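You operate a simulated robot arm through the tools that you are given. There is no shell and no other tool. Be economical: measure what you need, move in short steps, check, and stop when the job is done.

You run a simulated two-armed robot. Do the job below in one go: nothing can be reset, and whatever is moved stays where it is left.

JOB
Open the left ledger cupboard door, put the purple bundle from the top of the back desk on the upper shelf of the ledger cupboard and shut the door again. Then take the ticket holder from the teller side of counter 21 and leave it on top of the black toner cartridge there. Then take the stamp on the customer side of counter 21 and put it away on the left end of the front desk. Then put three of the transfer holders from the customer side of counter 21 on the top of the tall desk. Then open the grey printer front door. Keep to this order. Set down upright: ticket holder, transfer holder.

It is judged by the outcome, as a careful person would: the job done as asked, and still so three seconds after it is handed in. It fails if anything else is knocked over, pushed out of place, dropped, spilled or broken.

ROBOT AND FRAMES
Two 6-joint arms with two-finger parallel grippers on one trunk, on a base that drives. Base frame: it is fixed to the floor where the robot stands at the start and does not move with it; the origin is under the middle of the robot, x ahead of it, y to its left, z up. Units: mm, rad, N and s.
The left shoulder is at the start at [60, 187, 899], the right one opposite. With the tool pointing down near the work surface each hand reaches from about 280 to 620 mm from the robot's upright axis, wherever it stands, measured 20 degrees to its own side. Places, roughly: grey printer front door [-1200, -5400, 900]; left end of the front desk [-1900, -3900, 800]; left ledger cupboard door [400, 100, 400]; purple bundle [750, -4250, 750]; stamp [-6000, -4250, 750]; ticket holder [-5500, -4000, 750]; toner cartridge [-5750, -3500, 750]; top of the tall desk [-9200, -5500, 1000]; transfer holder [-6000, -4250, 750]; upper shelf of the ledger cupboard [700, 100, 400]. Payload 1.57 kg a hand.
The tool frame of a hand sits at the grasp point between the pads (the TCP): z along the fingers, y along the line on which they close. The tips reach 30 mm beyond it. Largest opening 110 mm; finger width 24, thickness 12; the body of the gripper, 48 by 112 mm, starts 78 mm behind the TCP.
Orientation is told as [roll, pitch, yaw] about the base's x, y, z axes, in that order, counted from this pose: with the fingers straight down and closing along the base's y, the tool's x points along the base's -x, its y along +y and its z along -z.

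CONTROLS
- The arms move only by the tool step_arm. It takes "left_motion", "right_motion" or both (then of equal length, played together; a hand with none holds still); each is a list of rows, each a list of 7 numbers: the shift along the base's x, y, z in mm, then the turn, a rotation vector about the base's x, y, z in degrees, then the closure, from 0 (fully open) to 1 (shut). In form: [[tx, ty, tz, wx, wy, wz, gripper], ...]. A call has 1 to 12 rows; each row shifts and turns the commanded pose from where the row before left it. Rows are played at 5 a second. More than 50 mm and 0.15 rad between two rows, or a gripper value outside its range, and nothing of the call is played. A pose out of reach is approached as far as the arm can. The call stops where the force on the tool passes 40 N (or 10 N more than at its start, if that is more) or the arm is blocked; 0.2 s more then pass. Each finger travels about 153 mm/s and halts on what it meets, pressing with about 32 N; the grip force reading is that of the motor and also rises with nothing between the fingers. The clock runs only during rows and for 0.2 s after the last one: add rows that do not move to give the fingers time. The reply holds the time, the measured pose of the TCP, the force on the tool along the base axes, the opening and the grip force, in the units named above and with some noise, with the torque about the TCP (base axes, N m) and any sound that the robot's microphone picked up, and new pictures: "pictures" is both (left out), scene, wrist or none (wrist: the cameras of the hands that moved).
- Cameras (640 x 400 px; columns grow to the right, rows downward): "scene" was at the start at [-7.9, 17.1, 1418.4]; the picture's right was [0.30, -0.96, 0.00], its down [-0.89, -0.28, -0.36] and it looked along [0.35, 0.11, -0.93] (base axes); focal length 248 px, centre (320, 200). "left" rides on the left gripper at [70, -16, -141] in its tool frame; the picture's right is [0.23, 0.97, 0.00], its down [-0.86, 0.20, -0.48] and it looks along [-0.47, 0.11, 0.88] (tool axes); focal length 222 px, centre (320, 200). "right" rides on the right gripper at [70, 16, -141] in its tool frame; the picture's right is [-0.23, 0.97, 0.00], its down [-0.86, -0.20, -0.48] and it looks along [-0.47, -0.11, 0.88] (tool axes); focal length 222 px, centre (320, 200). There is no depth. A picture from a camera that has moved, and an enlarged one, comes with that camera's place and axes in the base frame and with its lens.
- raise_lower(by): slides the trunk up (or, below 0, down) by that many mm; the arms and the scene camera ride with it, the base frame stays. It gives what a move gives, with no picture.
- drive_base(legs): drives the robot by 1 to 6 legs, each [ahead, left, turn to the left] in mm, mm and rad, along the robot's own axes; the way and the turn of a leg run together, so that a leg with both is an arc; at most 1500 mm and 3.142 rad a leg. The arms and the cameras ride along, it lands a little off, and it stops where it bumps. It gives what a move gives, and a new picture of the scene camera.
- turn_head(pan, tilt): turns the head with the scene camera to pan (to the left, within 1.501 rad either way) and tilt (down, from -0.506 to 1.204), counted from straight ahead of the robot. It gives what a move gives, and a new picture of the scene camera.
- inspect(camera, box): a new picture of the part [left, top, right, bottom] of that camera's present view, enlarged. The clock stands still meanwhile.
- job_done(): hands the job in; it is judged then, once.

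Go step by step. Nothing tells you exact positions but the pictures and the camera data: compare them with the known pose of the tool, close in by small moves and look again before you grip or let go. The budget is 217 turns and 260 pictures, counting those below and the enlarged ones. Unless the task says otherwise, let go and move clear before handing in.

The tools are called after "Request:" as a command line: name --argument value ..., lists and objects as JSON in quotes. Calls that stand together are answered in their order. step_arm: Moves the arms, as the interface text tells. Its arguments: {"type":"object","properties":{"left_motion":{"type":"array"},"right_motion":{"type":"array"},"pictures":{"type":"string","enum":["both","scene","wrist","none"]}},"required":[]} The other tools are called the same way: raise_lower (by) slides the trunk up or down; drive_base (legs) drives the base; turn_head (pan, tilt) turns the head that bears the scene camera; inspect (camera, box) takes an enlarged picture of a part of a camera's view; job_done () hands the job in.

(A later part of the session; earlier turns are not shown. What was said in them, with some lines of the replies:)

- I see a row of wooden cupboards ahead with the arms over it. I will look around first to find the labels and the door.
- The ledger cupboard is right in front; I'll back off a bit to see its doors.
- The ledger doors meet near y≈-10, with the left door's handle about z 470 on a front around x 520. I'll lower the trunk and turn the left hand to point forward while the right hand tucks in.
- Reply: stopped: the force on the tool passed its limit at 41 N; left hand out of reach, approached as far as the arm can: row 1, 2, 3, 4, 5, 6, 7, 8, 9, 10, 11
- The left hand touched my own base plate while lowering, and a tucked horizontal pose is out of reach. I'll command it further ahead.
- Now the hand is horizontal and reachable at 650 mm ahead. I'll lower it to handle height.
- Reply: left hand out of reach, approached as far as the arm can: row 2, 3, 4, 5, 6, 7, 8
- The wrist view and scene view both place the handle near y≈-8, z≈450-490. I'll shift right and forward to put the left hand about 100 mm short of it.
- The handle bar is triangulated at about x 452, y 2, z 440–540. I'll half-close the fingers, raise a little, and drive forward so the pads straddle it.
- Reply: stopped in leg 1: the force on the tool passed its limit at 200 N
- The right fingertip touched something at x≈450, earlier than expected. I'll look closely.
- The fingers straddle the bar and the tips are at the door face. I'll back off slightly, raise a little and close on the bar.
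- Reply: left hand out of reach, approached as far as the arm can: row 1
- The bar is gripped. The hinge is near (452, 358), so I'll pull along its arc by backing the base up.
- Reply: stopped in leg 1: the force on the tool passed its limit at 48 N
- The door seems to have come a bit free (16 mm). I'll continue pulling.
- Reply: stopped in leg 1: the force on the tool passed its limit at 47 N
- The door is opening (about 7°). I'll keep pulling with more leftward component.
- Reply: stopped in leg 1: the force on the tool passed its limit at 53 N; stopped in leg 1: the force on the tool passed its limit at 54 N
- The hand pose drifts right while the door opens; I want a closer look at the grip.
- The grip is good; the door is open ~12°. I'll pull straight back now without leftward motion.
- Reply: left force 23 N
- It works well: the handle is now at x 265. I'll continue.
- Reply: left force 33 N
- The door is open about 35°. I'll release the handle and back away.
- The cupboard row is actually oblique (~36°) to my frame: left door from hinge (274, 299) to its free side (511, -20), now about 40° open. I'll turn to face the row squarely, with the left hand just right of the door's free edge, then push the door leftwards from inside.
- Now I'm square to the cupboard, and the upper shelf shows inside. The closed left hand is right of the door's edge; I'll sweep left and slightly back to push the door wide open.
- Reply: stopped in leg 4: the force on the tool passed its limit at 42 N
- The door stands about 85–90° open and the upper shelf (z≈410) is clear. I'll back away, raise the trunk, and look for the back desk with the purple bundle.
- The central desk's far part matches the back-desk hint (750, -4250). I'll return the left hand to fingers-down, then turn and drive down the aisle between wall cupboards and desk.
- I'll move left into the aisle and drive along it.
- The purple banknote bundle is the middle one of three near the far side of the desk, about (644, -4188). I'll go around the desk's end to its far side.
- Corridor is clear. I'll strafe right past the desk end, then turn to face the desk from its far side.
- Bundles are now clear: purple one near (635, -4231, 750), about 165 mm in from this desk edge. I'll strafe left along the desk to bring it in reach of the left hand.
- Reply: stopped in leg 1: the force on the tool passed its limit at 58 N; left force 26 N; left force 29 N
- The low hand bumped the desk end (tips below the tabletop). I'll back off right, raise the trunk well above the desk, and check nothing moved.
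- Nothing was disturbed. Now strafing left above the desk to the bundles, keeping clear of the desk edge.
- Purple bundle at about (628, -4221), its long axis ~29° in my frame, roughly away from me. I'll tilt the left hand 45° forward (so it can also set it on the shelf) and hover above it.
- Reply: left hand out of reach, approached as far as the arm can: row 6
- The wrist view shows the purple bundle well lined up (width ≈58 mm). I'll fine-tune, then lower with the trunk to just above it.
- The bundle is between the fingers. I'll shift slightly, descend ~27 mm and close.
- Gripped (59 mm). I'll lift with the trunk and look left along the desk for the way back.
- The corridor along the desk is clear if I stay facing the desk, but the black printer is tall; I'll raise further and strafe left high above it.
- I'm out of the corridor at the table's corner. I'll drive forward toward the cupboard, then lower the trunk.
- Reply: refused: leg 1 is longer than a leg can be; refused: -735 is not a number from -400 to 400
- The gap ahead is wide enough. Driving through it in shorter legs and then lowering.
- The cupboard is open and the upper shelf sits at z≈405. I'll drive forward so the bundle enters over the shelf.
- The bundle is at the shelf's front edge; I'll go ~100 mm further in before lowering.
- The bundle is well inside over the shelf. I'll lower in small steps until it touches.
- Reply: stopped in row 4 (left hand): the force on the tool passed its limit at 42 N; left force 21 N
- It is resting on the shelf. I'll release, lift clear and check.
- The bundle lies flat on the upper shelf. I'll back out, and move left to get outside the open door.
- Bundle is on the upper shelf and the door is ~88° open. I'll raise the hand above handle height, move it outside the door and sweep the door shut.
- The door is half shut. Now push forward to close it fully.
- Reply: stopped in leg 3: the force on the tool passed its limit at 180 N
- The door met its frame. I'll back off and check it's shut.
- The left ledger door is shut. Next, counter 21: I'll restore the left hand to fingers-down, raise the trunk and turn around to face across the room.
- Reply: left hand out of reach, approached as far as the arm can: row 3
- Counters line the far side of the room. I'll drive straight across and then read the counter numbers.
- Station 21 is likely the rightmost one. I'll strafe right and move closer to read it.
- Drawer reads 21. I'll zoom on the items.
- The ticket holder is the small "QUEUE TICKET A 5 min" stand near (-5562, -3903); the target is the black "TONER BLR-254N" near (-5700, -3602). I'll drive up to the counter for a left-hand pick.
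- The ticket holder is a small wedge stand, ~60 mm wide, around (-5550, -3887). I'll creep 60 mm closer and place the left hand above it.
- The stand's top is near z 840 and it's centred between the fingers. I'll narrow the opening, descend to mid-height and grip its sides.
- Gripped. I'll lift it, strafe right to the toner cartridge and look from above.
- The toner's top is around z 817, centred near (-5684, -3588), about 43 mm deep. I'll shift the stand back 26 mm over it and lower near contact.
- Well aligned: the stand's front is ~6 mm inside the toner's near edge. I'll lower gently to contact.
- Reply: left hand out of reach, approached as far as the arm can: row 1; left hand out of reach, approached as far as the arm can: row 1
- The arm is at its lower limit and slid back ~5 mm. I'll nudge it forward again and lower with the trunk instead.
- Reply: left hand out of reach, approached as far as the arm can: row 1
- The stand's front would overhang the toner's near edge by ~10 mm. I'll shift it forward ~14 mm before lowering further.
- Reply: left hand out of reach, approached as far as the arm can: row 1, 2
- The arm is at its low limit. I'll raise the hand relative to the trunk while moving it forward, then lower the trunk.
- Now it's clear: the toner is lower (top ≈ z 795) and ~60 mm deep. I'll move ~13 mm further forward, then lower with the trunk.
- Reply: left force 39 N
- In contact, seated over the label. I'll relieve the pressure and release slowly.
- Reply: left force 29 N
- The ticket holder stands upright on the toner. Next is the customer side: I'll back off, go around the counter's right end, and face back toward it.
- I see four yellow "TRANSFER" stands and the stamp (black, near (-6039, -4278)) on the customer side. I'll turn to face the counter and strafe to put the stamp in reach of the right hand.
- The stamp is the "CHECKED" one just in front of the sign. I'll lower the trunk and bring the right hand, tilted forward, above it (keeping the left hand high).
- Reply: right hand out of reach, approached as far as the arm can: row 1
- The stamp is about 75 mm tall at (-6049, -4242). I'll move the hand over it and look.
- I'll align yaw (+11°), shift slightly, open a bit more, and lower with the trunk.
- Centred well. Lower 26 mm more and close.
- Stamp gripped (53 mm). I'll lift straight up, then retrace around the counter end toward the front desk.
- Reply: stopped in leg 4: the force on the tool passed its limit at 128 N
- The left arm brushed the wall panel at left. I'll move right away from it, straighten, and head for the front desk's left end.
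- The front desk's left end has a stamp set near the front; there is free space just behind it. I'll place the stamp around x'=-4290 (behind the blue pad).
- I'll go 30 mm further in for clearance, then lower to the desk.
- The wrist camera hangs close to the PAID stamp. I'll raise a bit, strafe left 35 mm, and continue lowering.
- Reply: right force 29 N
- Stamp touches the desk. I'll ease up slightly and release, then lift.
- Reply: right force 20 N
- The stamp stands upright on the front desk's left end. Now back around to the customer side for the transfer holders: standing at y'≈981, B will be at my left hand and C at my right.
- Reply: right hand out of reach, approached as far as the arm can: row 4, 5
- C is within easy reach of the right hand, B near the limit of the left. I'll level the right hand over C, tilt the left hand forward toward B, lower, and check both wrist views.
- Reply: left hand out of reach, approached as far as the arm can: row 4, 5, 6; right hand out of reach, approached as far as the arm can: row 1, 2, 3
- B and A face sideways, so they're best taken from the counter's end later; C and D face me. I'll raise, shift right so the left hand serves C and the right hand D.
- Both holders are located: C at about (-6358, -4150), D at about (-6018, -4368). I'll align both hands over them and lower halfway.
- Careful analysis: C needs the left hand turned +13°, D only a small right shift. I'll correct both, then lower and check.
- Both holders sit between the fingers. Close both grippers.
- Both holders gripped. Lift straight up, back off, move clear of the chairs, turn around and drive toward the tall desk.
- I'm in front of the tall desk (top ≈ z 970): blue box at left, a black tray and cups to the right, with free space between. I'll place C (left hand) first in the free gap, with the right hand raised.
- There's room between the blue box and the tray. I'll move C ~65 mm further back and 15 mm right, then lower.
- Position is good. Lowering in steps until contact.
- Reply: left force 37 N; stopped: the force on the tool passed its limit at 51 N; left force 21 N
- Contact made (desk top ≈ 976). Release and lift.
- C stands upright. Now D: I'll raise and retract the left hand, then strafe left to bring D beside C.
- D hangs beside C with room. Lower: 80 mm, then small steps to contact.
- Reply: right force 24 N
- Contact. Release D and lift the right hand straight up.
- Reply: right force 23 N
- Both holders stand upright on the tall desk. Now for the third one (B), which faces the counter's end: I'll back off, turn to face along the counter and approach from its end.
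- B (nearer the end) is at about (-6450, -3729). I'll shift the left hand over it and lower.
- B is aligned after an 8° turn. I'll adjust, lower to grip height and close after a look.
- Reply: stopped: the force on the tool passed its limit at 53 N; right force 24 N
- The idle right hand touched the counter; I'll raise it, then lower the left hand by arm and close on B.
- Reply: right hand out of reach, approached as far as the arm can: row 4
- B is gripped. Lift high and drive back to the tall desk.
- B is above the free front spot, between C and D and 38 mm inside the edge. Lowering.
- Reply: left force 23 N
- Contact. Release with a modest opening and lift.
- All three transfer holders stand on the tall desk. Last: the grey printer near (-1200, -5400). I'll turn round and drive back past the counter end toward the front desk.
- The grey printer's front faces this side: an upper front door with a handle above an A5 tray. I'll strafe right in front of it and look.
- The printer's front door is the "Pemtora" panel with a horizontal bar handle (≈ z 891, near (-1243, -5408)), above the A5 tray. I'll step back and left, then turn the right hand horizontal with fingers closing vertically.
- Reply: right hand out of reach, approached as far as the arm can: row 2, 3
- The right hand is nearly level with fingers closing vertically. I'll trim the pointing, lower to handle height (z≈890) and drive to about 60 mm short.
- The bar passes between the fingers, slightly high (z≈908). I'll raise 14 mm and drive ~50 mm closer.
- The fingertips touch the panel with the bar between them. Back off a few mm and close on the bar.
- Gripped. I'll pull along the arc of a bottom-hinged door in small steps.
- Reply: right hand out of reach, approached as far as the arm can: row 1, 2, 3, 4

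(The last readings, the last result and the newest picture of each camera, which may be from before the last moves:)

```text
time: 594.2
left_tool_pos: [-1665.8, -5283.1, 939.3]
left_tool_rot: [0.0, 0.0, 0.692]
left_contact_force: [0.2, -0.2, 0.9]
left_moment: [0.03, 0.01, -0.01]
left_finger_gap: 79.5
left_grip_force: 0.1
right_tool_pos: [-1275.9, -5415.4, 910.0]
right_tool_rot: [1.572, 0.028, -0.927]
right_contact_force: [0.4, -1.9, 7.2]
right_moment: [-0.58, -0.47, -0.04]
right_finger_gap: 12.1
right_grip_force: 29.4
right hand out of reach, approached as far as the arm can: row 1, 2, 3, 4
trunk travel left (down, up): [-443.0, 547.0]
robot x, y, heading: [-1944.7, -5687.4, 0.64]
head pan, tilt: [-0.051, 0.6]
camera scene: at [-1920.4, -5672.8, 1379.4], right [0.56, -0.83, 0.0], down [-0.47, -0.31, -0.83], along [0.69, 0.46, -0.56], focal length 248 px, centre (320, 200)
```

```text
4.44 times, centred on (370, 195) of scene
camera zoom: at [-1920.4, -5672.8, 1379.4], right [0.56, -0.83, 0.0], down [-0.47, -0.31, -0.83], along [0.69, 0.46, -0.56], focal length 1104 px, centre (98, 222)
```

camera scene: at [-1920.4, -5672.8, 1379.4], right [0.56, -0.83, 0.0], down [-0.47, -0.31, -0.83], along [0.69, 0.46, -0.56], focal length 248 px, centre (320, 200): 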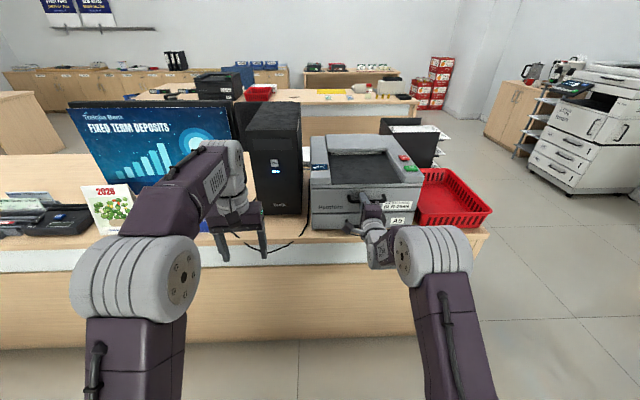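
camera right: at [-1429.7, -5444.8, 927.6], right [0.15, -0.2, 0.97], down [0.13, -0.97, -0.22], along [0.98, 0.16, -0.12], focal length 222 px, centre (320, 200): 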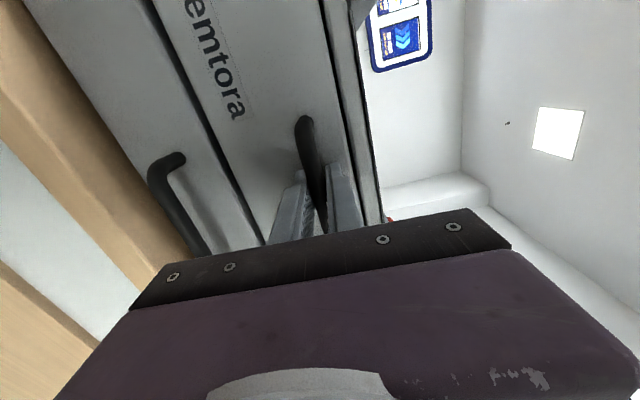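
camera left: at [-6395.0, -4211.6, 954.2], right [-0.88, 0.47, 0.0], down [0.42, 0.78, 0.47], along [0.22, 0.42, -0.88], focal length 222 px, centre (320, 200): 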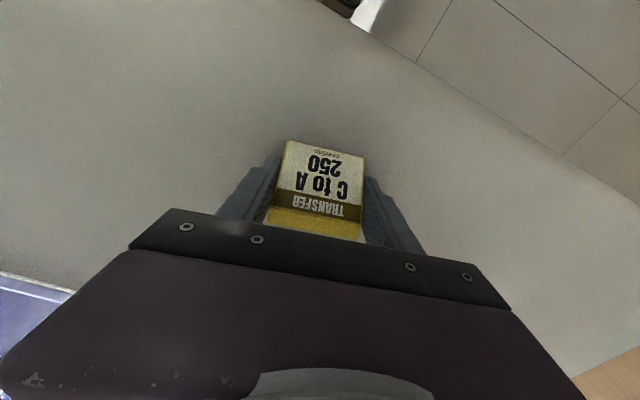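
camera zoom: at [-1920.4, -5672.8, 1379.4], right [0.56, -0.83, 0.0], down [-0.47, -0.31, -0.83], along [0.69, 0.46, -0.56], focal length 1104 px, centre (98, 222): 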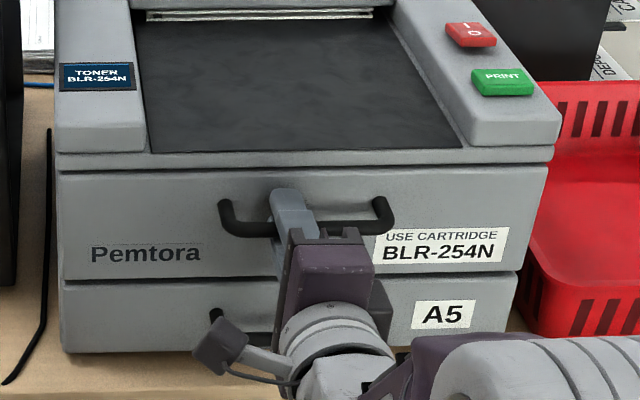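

The arm can't retract in this pose, so I'll pull with the base and lower with the trunk alternately.

Request:
drive_base --legs '[[-16, 0, 0]]'

Request:
raise_lower --by -7

Request:
drive_base --legs '[[-14, 0, 0]]'

Request:
raise_lower --by -10

Request:
inspect --camera "scene" --box '[300, 150, 440, 240]'

```text
time: 595.0
left_tool_pos: [-1674.0, -5289.6, 937.4]
left_tool_rot: [0.0, 0.005, 0.695]
left_contact_force: [0.0, 0.7, 0.4]
left_moment: [-0.01, -0.02, -0.01]
left_finger_gap: 79.4
left_grip_force: 0.0
right_tool_pos: [-1285.0, -5422.6, 904.1]
right_tool_rot: [1.558, 0.03, -0.926]
right_contact_force: [8.5, 6.9, -15.3]
right_moment: [-0.61, -0.37, 0.22]
right_finger_gap: 12.3
right_grip_force: 29.4
trunk travel left (down, up): [-443.0, 547.0]
robot x, y, heading: [-1952.4, -5693.9, 0.639]
head pan, tilt: [-0.051, 0.6]
camera scene: at [-1927.1, -5678.5, 1379.0], right [0.56, -0.83, 0.0], down [-0.47, -0.32, -0.82], along [0.68, 0.46, -0.57], focal length 248 px, centre (320, 200)
```

scene: 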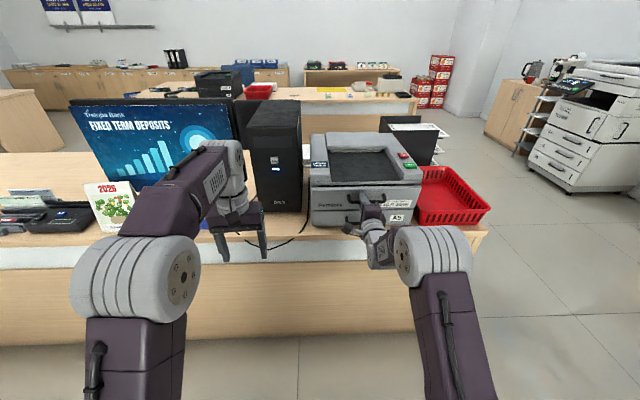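

```text
time: 595.5
left_tool_pos: [-1676.9, -5292.9, 932.2]
left_tool_rot: [-0.001, -0.002, 0.694]
left_contact_force: [0.2, 0.9, -0.6]
left_moment: [0.02, -0.02, 0.0]
left_finger_gap: 78.9
left_grip_force: 0.1
right_tool_pos: [-1289.0, -5424.3, 900.0]
right_tool_rot: [1.565, 0.027, -0.929]
right_contact_force: [0.3, -1.3, 1.5]
right_moment: [-0.51, -0.5, -0.24]
right_finger_gap: 11.8
right_grip_force: 28.9
trunk travel left (down, up): [-436.0, 554.0]
robot x, y, heading: [-1958.4, -5691.9, 0.64]
head pan, tilt: [-0.051, 0.6]
```

```text
time: 596.3
left_tool_pos: [-1683.7, -5297.2, 929.2]
left_tool_rot: [0.0, 0.007, 0.693]
left_contact_force: [0.9, 0.4, 0.4]
left_moment: [0.0, 0.01, 0.0]
left_finger_gap: 79.0
left_grip_force: 0.0
right_tool_pos: [-1294.8, -5429.2, 892.4]
right_tool_rot: [1.552, 0.03, -0.925]
right_contact_force: [16.9, 12.3, -18.7]
right_moment: [-0.62, -0.37, 0.19]
right_finger_gap: 12.5
right_grip_force: 29.3
trunk travel left (down, up): [-436.0, 554.0]
robot x, y, heading: [-1964.9, -5703.4, 0.639]
head pan, tilt: [-0.051, 0.6]
camera scene: at [-1935.9, -5685.6, 1372.0], right [0.56, -0.83, 0.0], down [-0.47, -0.32, -0.82], along [0.68, 0.46, -0.57], focal length 248 px, centre (320, 200)
```

scene: 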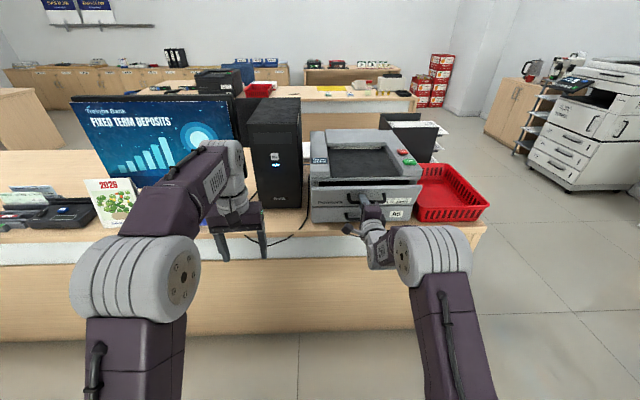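

```text
time: 596.9
left_tool_pos: [-1688.0, -5301.1, 922.3]
left_tool_rot: [0.0, 0.003, 0.696]
left_contact_force: [-0.2, 0.6, -0.6]
left_moment: [0.0, 0.0, 0.02]
left_finger_gap: 79.0
left_grip_force: 0.1
right_tool_pos: [-1298.3, -5432.5, 887.5]
right_tool_rot: [1.561, 0.029, -0.928]
right_contact_force: [2.0, -0.2, -0.6]
right_moment: [-0.55, -0.51, -0.32]
right_finger_gap: 11.9
right_grip_force: 29.7
trunk travel left (down, up): [-426.0, 564.0]
robot x, y, heading: [-1968.1, -5700.9, 0.639]
head pan, tilt: [-0.051, 0.6]
```

```text
4.44 times, centred on (370, 195) of scene
camera zoom: at [-1942.0, -5689.4, 1362.4], right [0.56, -0.83, 0.0], down [-0.47, -0.31, -0.82], along [0.69, 0.46, -0.57], focal length 1104 px, centre (98, 222)
```

zoom: 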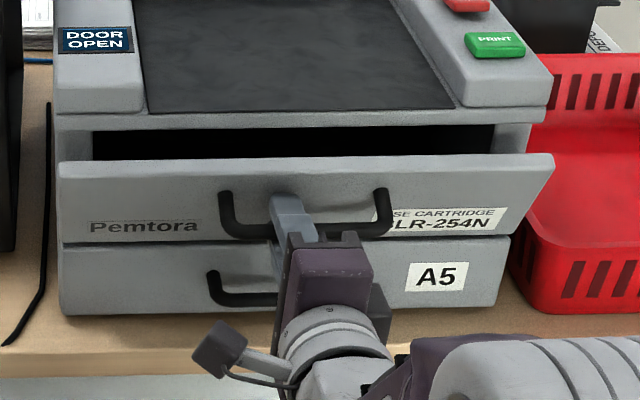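

The display reads "DOOR OPEN" and the door tilts down as expected. Continue along the arc.

Request:
drive_base --legs '[[-12, 0, 0]]'

Request:
raise_lower --by -15

Request:
drive_base --legs '[[-10, 0, 0]]'

Request:
raise_lower --by -17

Request:
raise_lower --by -12

Request:
inspect --camera "scene" --box '[300, 150, 440, 240]'

```text
time: 597.6
left_tool_pos: [-1693.6, -5304.9, 918.5]
left_tool_rot: [-0.002, 0.007, 0.695]
left_contact_force: [0.1, -0.3, 0.2]
left_moment: [-0.02, 0.0, 0.0]
left_finger_gap: 79.4
left_grip_force: 0.0
right_tool_pos: [-1305.1, -5437.6, 881.6]
right_tool_rot: [1.55, 0.028, -0.926]
right_contact_force: [17.8, 11.9, -15.6]
right_moment: [-0.62, -0.32, 0.11]
right_finger_gap: 12.3
right_grip_force: 29.2
trunk travel left (down, up): [-426.0, 564.0]
robot x, y, heading: [-1978.3, -5716.0, 0.644]
head pan, tilt: [-0.051, 0.6]
camera scene: at [-1946.0, -5692.9, 1362.0], right [0.56, -0.83, 0.0], down [-0.47, -0.32, -0.82], along [0.68, 0.46, -0.57], focal length 248 px, centre (320, 200)
```

scene: 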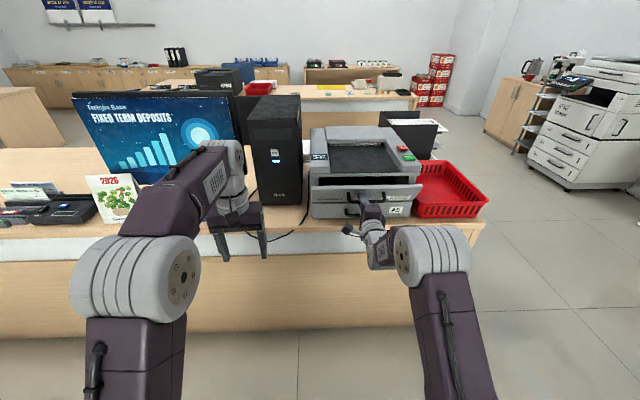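

```text
time: 598.3
left_tool_pos: [-1698.0, -5308.4, 906.9]
left_tool_rot: [-0.001, -0.001, 0.695]
left_contact_force: [-0.8, 0.0, -0.6]
left_moment: [-0.04, -0.06, -0.01]
left_finger_gap: 79.2
left_grip_force: 0.0
right_tool_pos: [-1309.5, -5438.8, 870.9]
right_tool_rot: [1.559, 0.027, -0.927]
right_contact_force: [-2.4, -3.0, 3.1]
right_moment: [-0.53, -0.55, -0.41]
right_finger_gap: 12.3
right_grip_force: 29.5
trunk travel left (down, up): [-411.0, 579.0]
robot x, y, heading: [-1976.1, -5710.2, 0.64]
head pan, tilt: [-0.051, 0.6]
```

```text
time: 599.0
left_tool_pos: [-1702.6, -5310.1, 905.3]
left_tool_rot: [0.001, 0.006, 0.695]
left_contact_force: [-0.3, 0.2, -0.3]
left_moment: [0.0, -0.03, 0.02]
left_finger_gap: 79.1
left_grip_force: 0.1
right_tool_pos: [-1313.6, -5441.3, 867.4]
right_tool_rot: [1.548, 0.027, -0.925]
right_contact_force: [20.2, 12.4, -9.0]
right_moment: [-0.62, -0.32, 0.08]
right_finger_gap: 12.1
right_grip_force: 29.6
trunk travel left (down, up): [-411.0, 579.0]
robot x, y, heading: [-1983.3, -5714.0, 0.638]
head pan, tilt: [-0.051, 0.6]
camera scene: at [-1954.4, -5699.2, 1347.1], right [0.56, -0.83, 0.0], down [-0.47, -0.32, -0.82], along [0.68, 0.46, -0.57], focal length 248 px, centre (320, 200)
```

scene: 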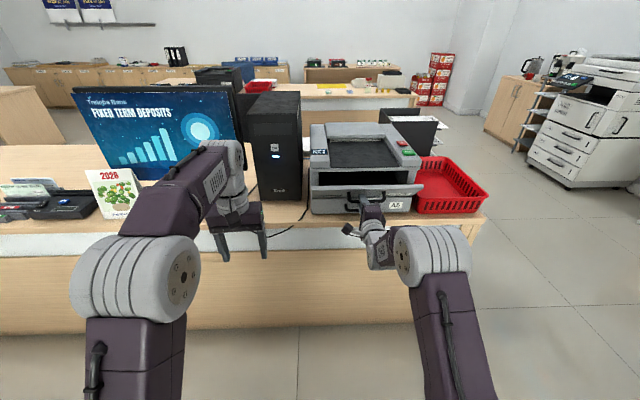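

```text
time: 599.6
left_tool_pos: [-1705.0, -5313.0, 890.2]
left_tool_rot: [0.0, 0.001, 0.696]
left_contact_force: [-0.1, 0.5, 0.3]
left_moment: [0.01, 0.01, -0.03]
left_finger_gap: 79.3
left_grip_force: 0.0
right_tool_pos: [-1316.7, -5444.9, 853.3]
right_tool_rot: [1.556, 0.029, -0.925]
right_contact_force: [0.5, -1.1, 0.4]
right_moment: [-0.54, -0.5, -0.39]
right_finger_gap: 12.1
right_grip_force: 29.1
trunk travel left (down, up): [-394.0, 596.0]
robot x, y, heading: [-1983.0, -5716.1, 0.643]
head pan, tilt: [-0.051, 0.6]
```

```text
time: 600.2
left_tool_pos: [-1707.1, -5313.7, 878.1]
left_tool_rot: [0.001, 0.0, 0.696]
left_contact_force: [-0.6, -0.8, 0.3]
left_moment: [-0.02, -0.03, 0.01]
left_finger_gap: 79.0
left_grip_force: 0.0
right_tool_pos: [-1317.3, -5444.6, 841.7]
right_tool_rot: [1.554, 0.028, -0.925]
right_contact_force: [-1.8, -4.2, -1.5]
right_moment: [-0.59, -0.41, -0.4]
right_finger_gap: 12.1
right_grip_force: 29.2
trunk travel left (down, up): [-382.0, 608.0]
robot x, y, heading: [-1986.4, -5717.3, 0.636]
head pan, tilt: [-0.051, 0.6]
```

```text
4.44 times, centred on (370, 195) of scene
camera zoom: at [-1960.3, -5703.1, 1318.2], right [0.56, -0.83, 0.0], down [-0.47, -0.31, -0.83], along [0.69, 0.46, -0.56], focal length 1104 px, centre (98, 222)
```

zoom: 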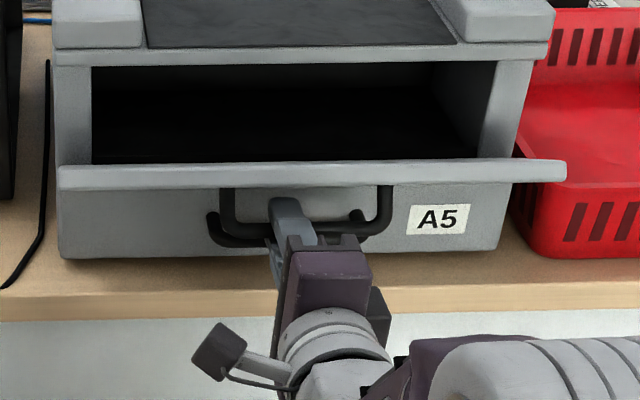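

About 65–70° open. A bit more.

Request:
raise_lower --by -10

Request:
raise_lower --by -8

Request:
inspect --camera "scene" --box '[300, 150, 440, 240]'

```text
time: 600.8
left_tool_pos: [-1705.1, -5314.2, 867.8]
left_tool_rot: [0.0, 0.002, 0.694]
left_contact_force: [-0.6, -0.4, 0.4]
left_moment: [-0.04, 0.01, -0.03]
left_finger_gap: 79.3
left_grip_force: 0.0
right_tool_pos: [-1316.7, -5443.6, 829.9]
right_tool_rot: [1.553, 0.028, -0.925]
right_contact_force: [3.0, -1.8, -0.9]
right_moment: [-0.56, -0.47, -0.33]
right_finger_gap: 12.4
right_grip_force: 29.7
trunk travel left (down, up): [-372.0, 618.0]
robot x, y, heading: [-1987.7, -5715.1, 0.642]
head pan, tilt: [-0.051, 0.6]
```

```text
time: 601.4
left_tool_pos: [-1704.4, -5311.9, 859.9]
left_tool_rot: [0.0, 0.002, 0.694]
left_contact_force: [-0.2, 0.0, -0.4]
left_moment: [0.0, -0.03, 0.02]
left_finger_gap: 79.2
left_grip_force: 0.1
right_tool_pos: [-1316.3, -5444.7, 822.9]
right_tool_rot: [1.553, 0.029, -0.926]
right_contact_force: [8.8, 1.5, 0.5]
right_moment: [-0.5, -0.47, -0.41]
right_finger_gap: 12.2
right_grip_force: 29.3
trunk travel left (down, up): [-364.0, 626.0]
robot x, y, heading: [-1983.7, -5716.7, 0.644]
head pan, tilt: [-0.051, 0.6]
```

```text
4.44 times, centred on (370, 195) of scene
camera zoom: at [-1958.6, -5701.9, 1300.3], right [0.56, -0.83, 0.0], down [-0.47, -0.31, -0.82], along [0.69, 0.46, -0.57], focal length 1104 px, centre (98, 222)
```

zoom: 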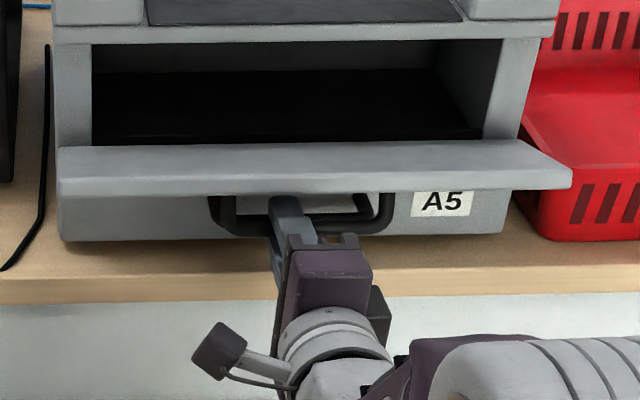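

Nearly fully open. Release gently and back straight out.

Request:
step_arm --right_motion '[[0, 0, 0, 0, 0, 0, 0.8], [0, 0, 0, 0, 0, 0, 0.78], [0, 0, 0, 0, 0, 0, 0.78]]' --pictures "none"

Request:
drive_base --legs '[[-250, 0, 0]]'

Request:
inspect --camera "scene" --box '[290, 120, 430, 210]'

```text
time: 602.2
left_tool_pos: [-1704.9, -5311.8, 859.5]
left_tool_rot: [0.0, 0.003, 0.695]
left_contact_force: [-0.8, 0.7, 0.1]
left_moment: [0.01, -0.01, -0.03]
left_finger_gap: 79.5
left_grip_force: 0.1
right_tool_pos: [-1317.7, -5444.8, 823.1]
right_tool_rot: [1.554, 0.028, -0.925]
right_contact_force: [1.0, 0.8, -0.5]
right_moment: [-0.05, 0.03, 0.0]
right_finger_gap: 21.6
right_grip_force: 0.0
trunk travel left (down, up): [-364.0, 626.0]
robot x, y, heading: [-1985.4, -5712.8, 0.643]
head pan, tilt: [-0.051, 0.6]
```

```text
time: 604.0
left_tool_pos: [-1903.8, -5460.9, 860.1]
left_tool_rot: [-0.001, 0.0, 0.696]
left_contact_force: [-0.1, -0.1, -0.3]
left_moment: [0.0, -0.01, -0.01]
left_finger_gap: 79.2
left_grip_force: 0.0
right_tool_pos: [-1516.0, -5592.0, 824.4]
right_tool_rot: [1.555, 0.028, -0.925]
right_contact_force: [0.0, -0.7, 0.0]
right_moment: [0.0, 0.02, 0.01]
right_finger_gap: 24.1
right_grip_force: 0.0
trunk travel left (down, up): [-364.0, 626.0]
robot x, y, heading: [-2180.2, -5866.6, 0.642]
head pan, tilt: [-0.051, 0.6]
camera scene: at [-2158.7, -5850.7, 1300.4], right [0.56, -0.83, 0.0], down [-0.47, -0.31, -0.83], along [0.69, 0.46, -0.56], focal length 248 px, centre (320, 200)
```

scene: 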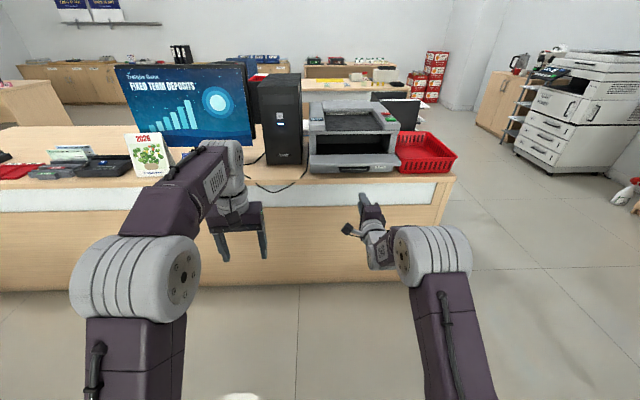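

```text
4.44 times, centred on (360, 165) of scene
camera zoom: at [-2158.7, -5850.7, 1300.4], right [0.56, -0.83, 0.0], down [-0.47, -0.31, -0.83], along [0.69, 0.46, -0.56], focal length 1104 px, centre (142, 356)
```

zoom: 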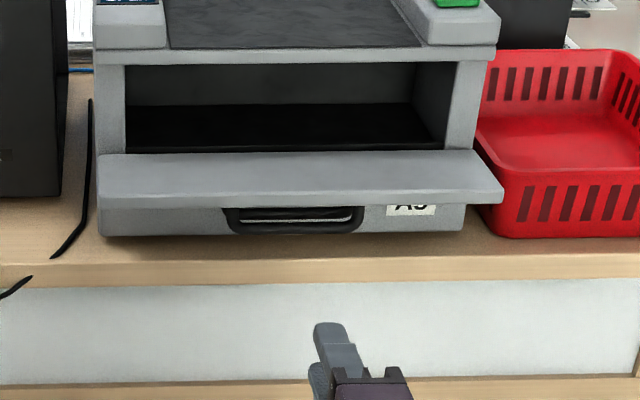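

The printer's front door stays open, the hands are clear, and all earlier steps were checked. I'm handing the job in.

Request:
job_done

```text
The job is handed in.
```

I did all five steps in the order you gave and handed the job in; I don't have the judging result.

- **Purple bundle:** it lies flat on the upper shelf of the ledger cupboard, and the left door is shut.
- **Ticket holder:** the "QUEUE TICKET A 5 min" stand is upright on top of the black TONER BLR-254N cartridge at counter 21.
- **Stamp:** the "CHECKED" stamp from the customer side of counter 21 stands on the left end of the front desk, just behind the stamp set already there.
- **Transfer holders:** "C to A 250", "B to A 330" and "B to C 170" are upright on the top of the tall desk. "A to B 90" stays on the counter.
- **Grey printer:** its front door is open, and its display showed "DOOR OPEN".

While driving and lowering, my hands and arm bumped the end of the back desk, a wall, and the customer edge of counter 21. The close-up at the back desk showed nothing moved. I saw nothing out of place at the wall or the counter, but did not check those two spots specifically.
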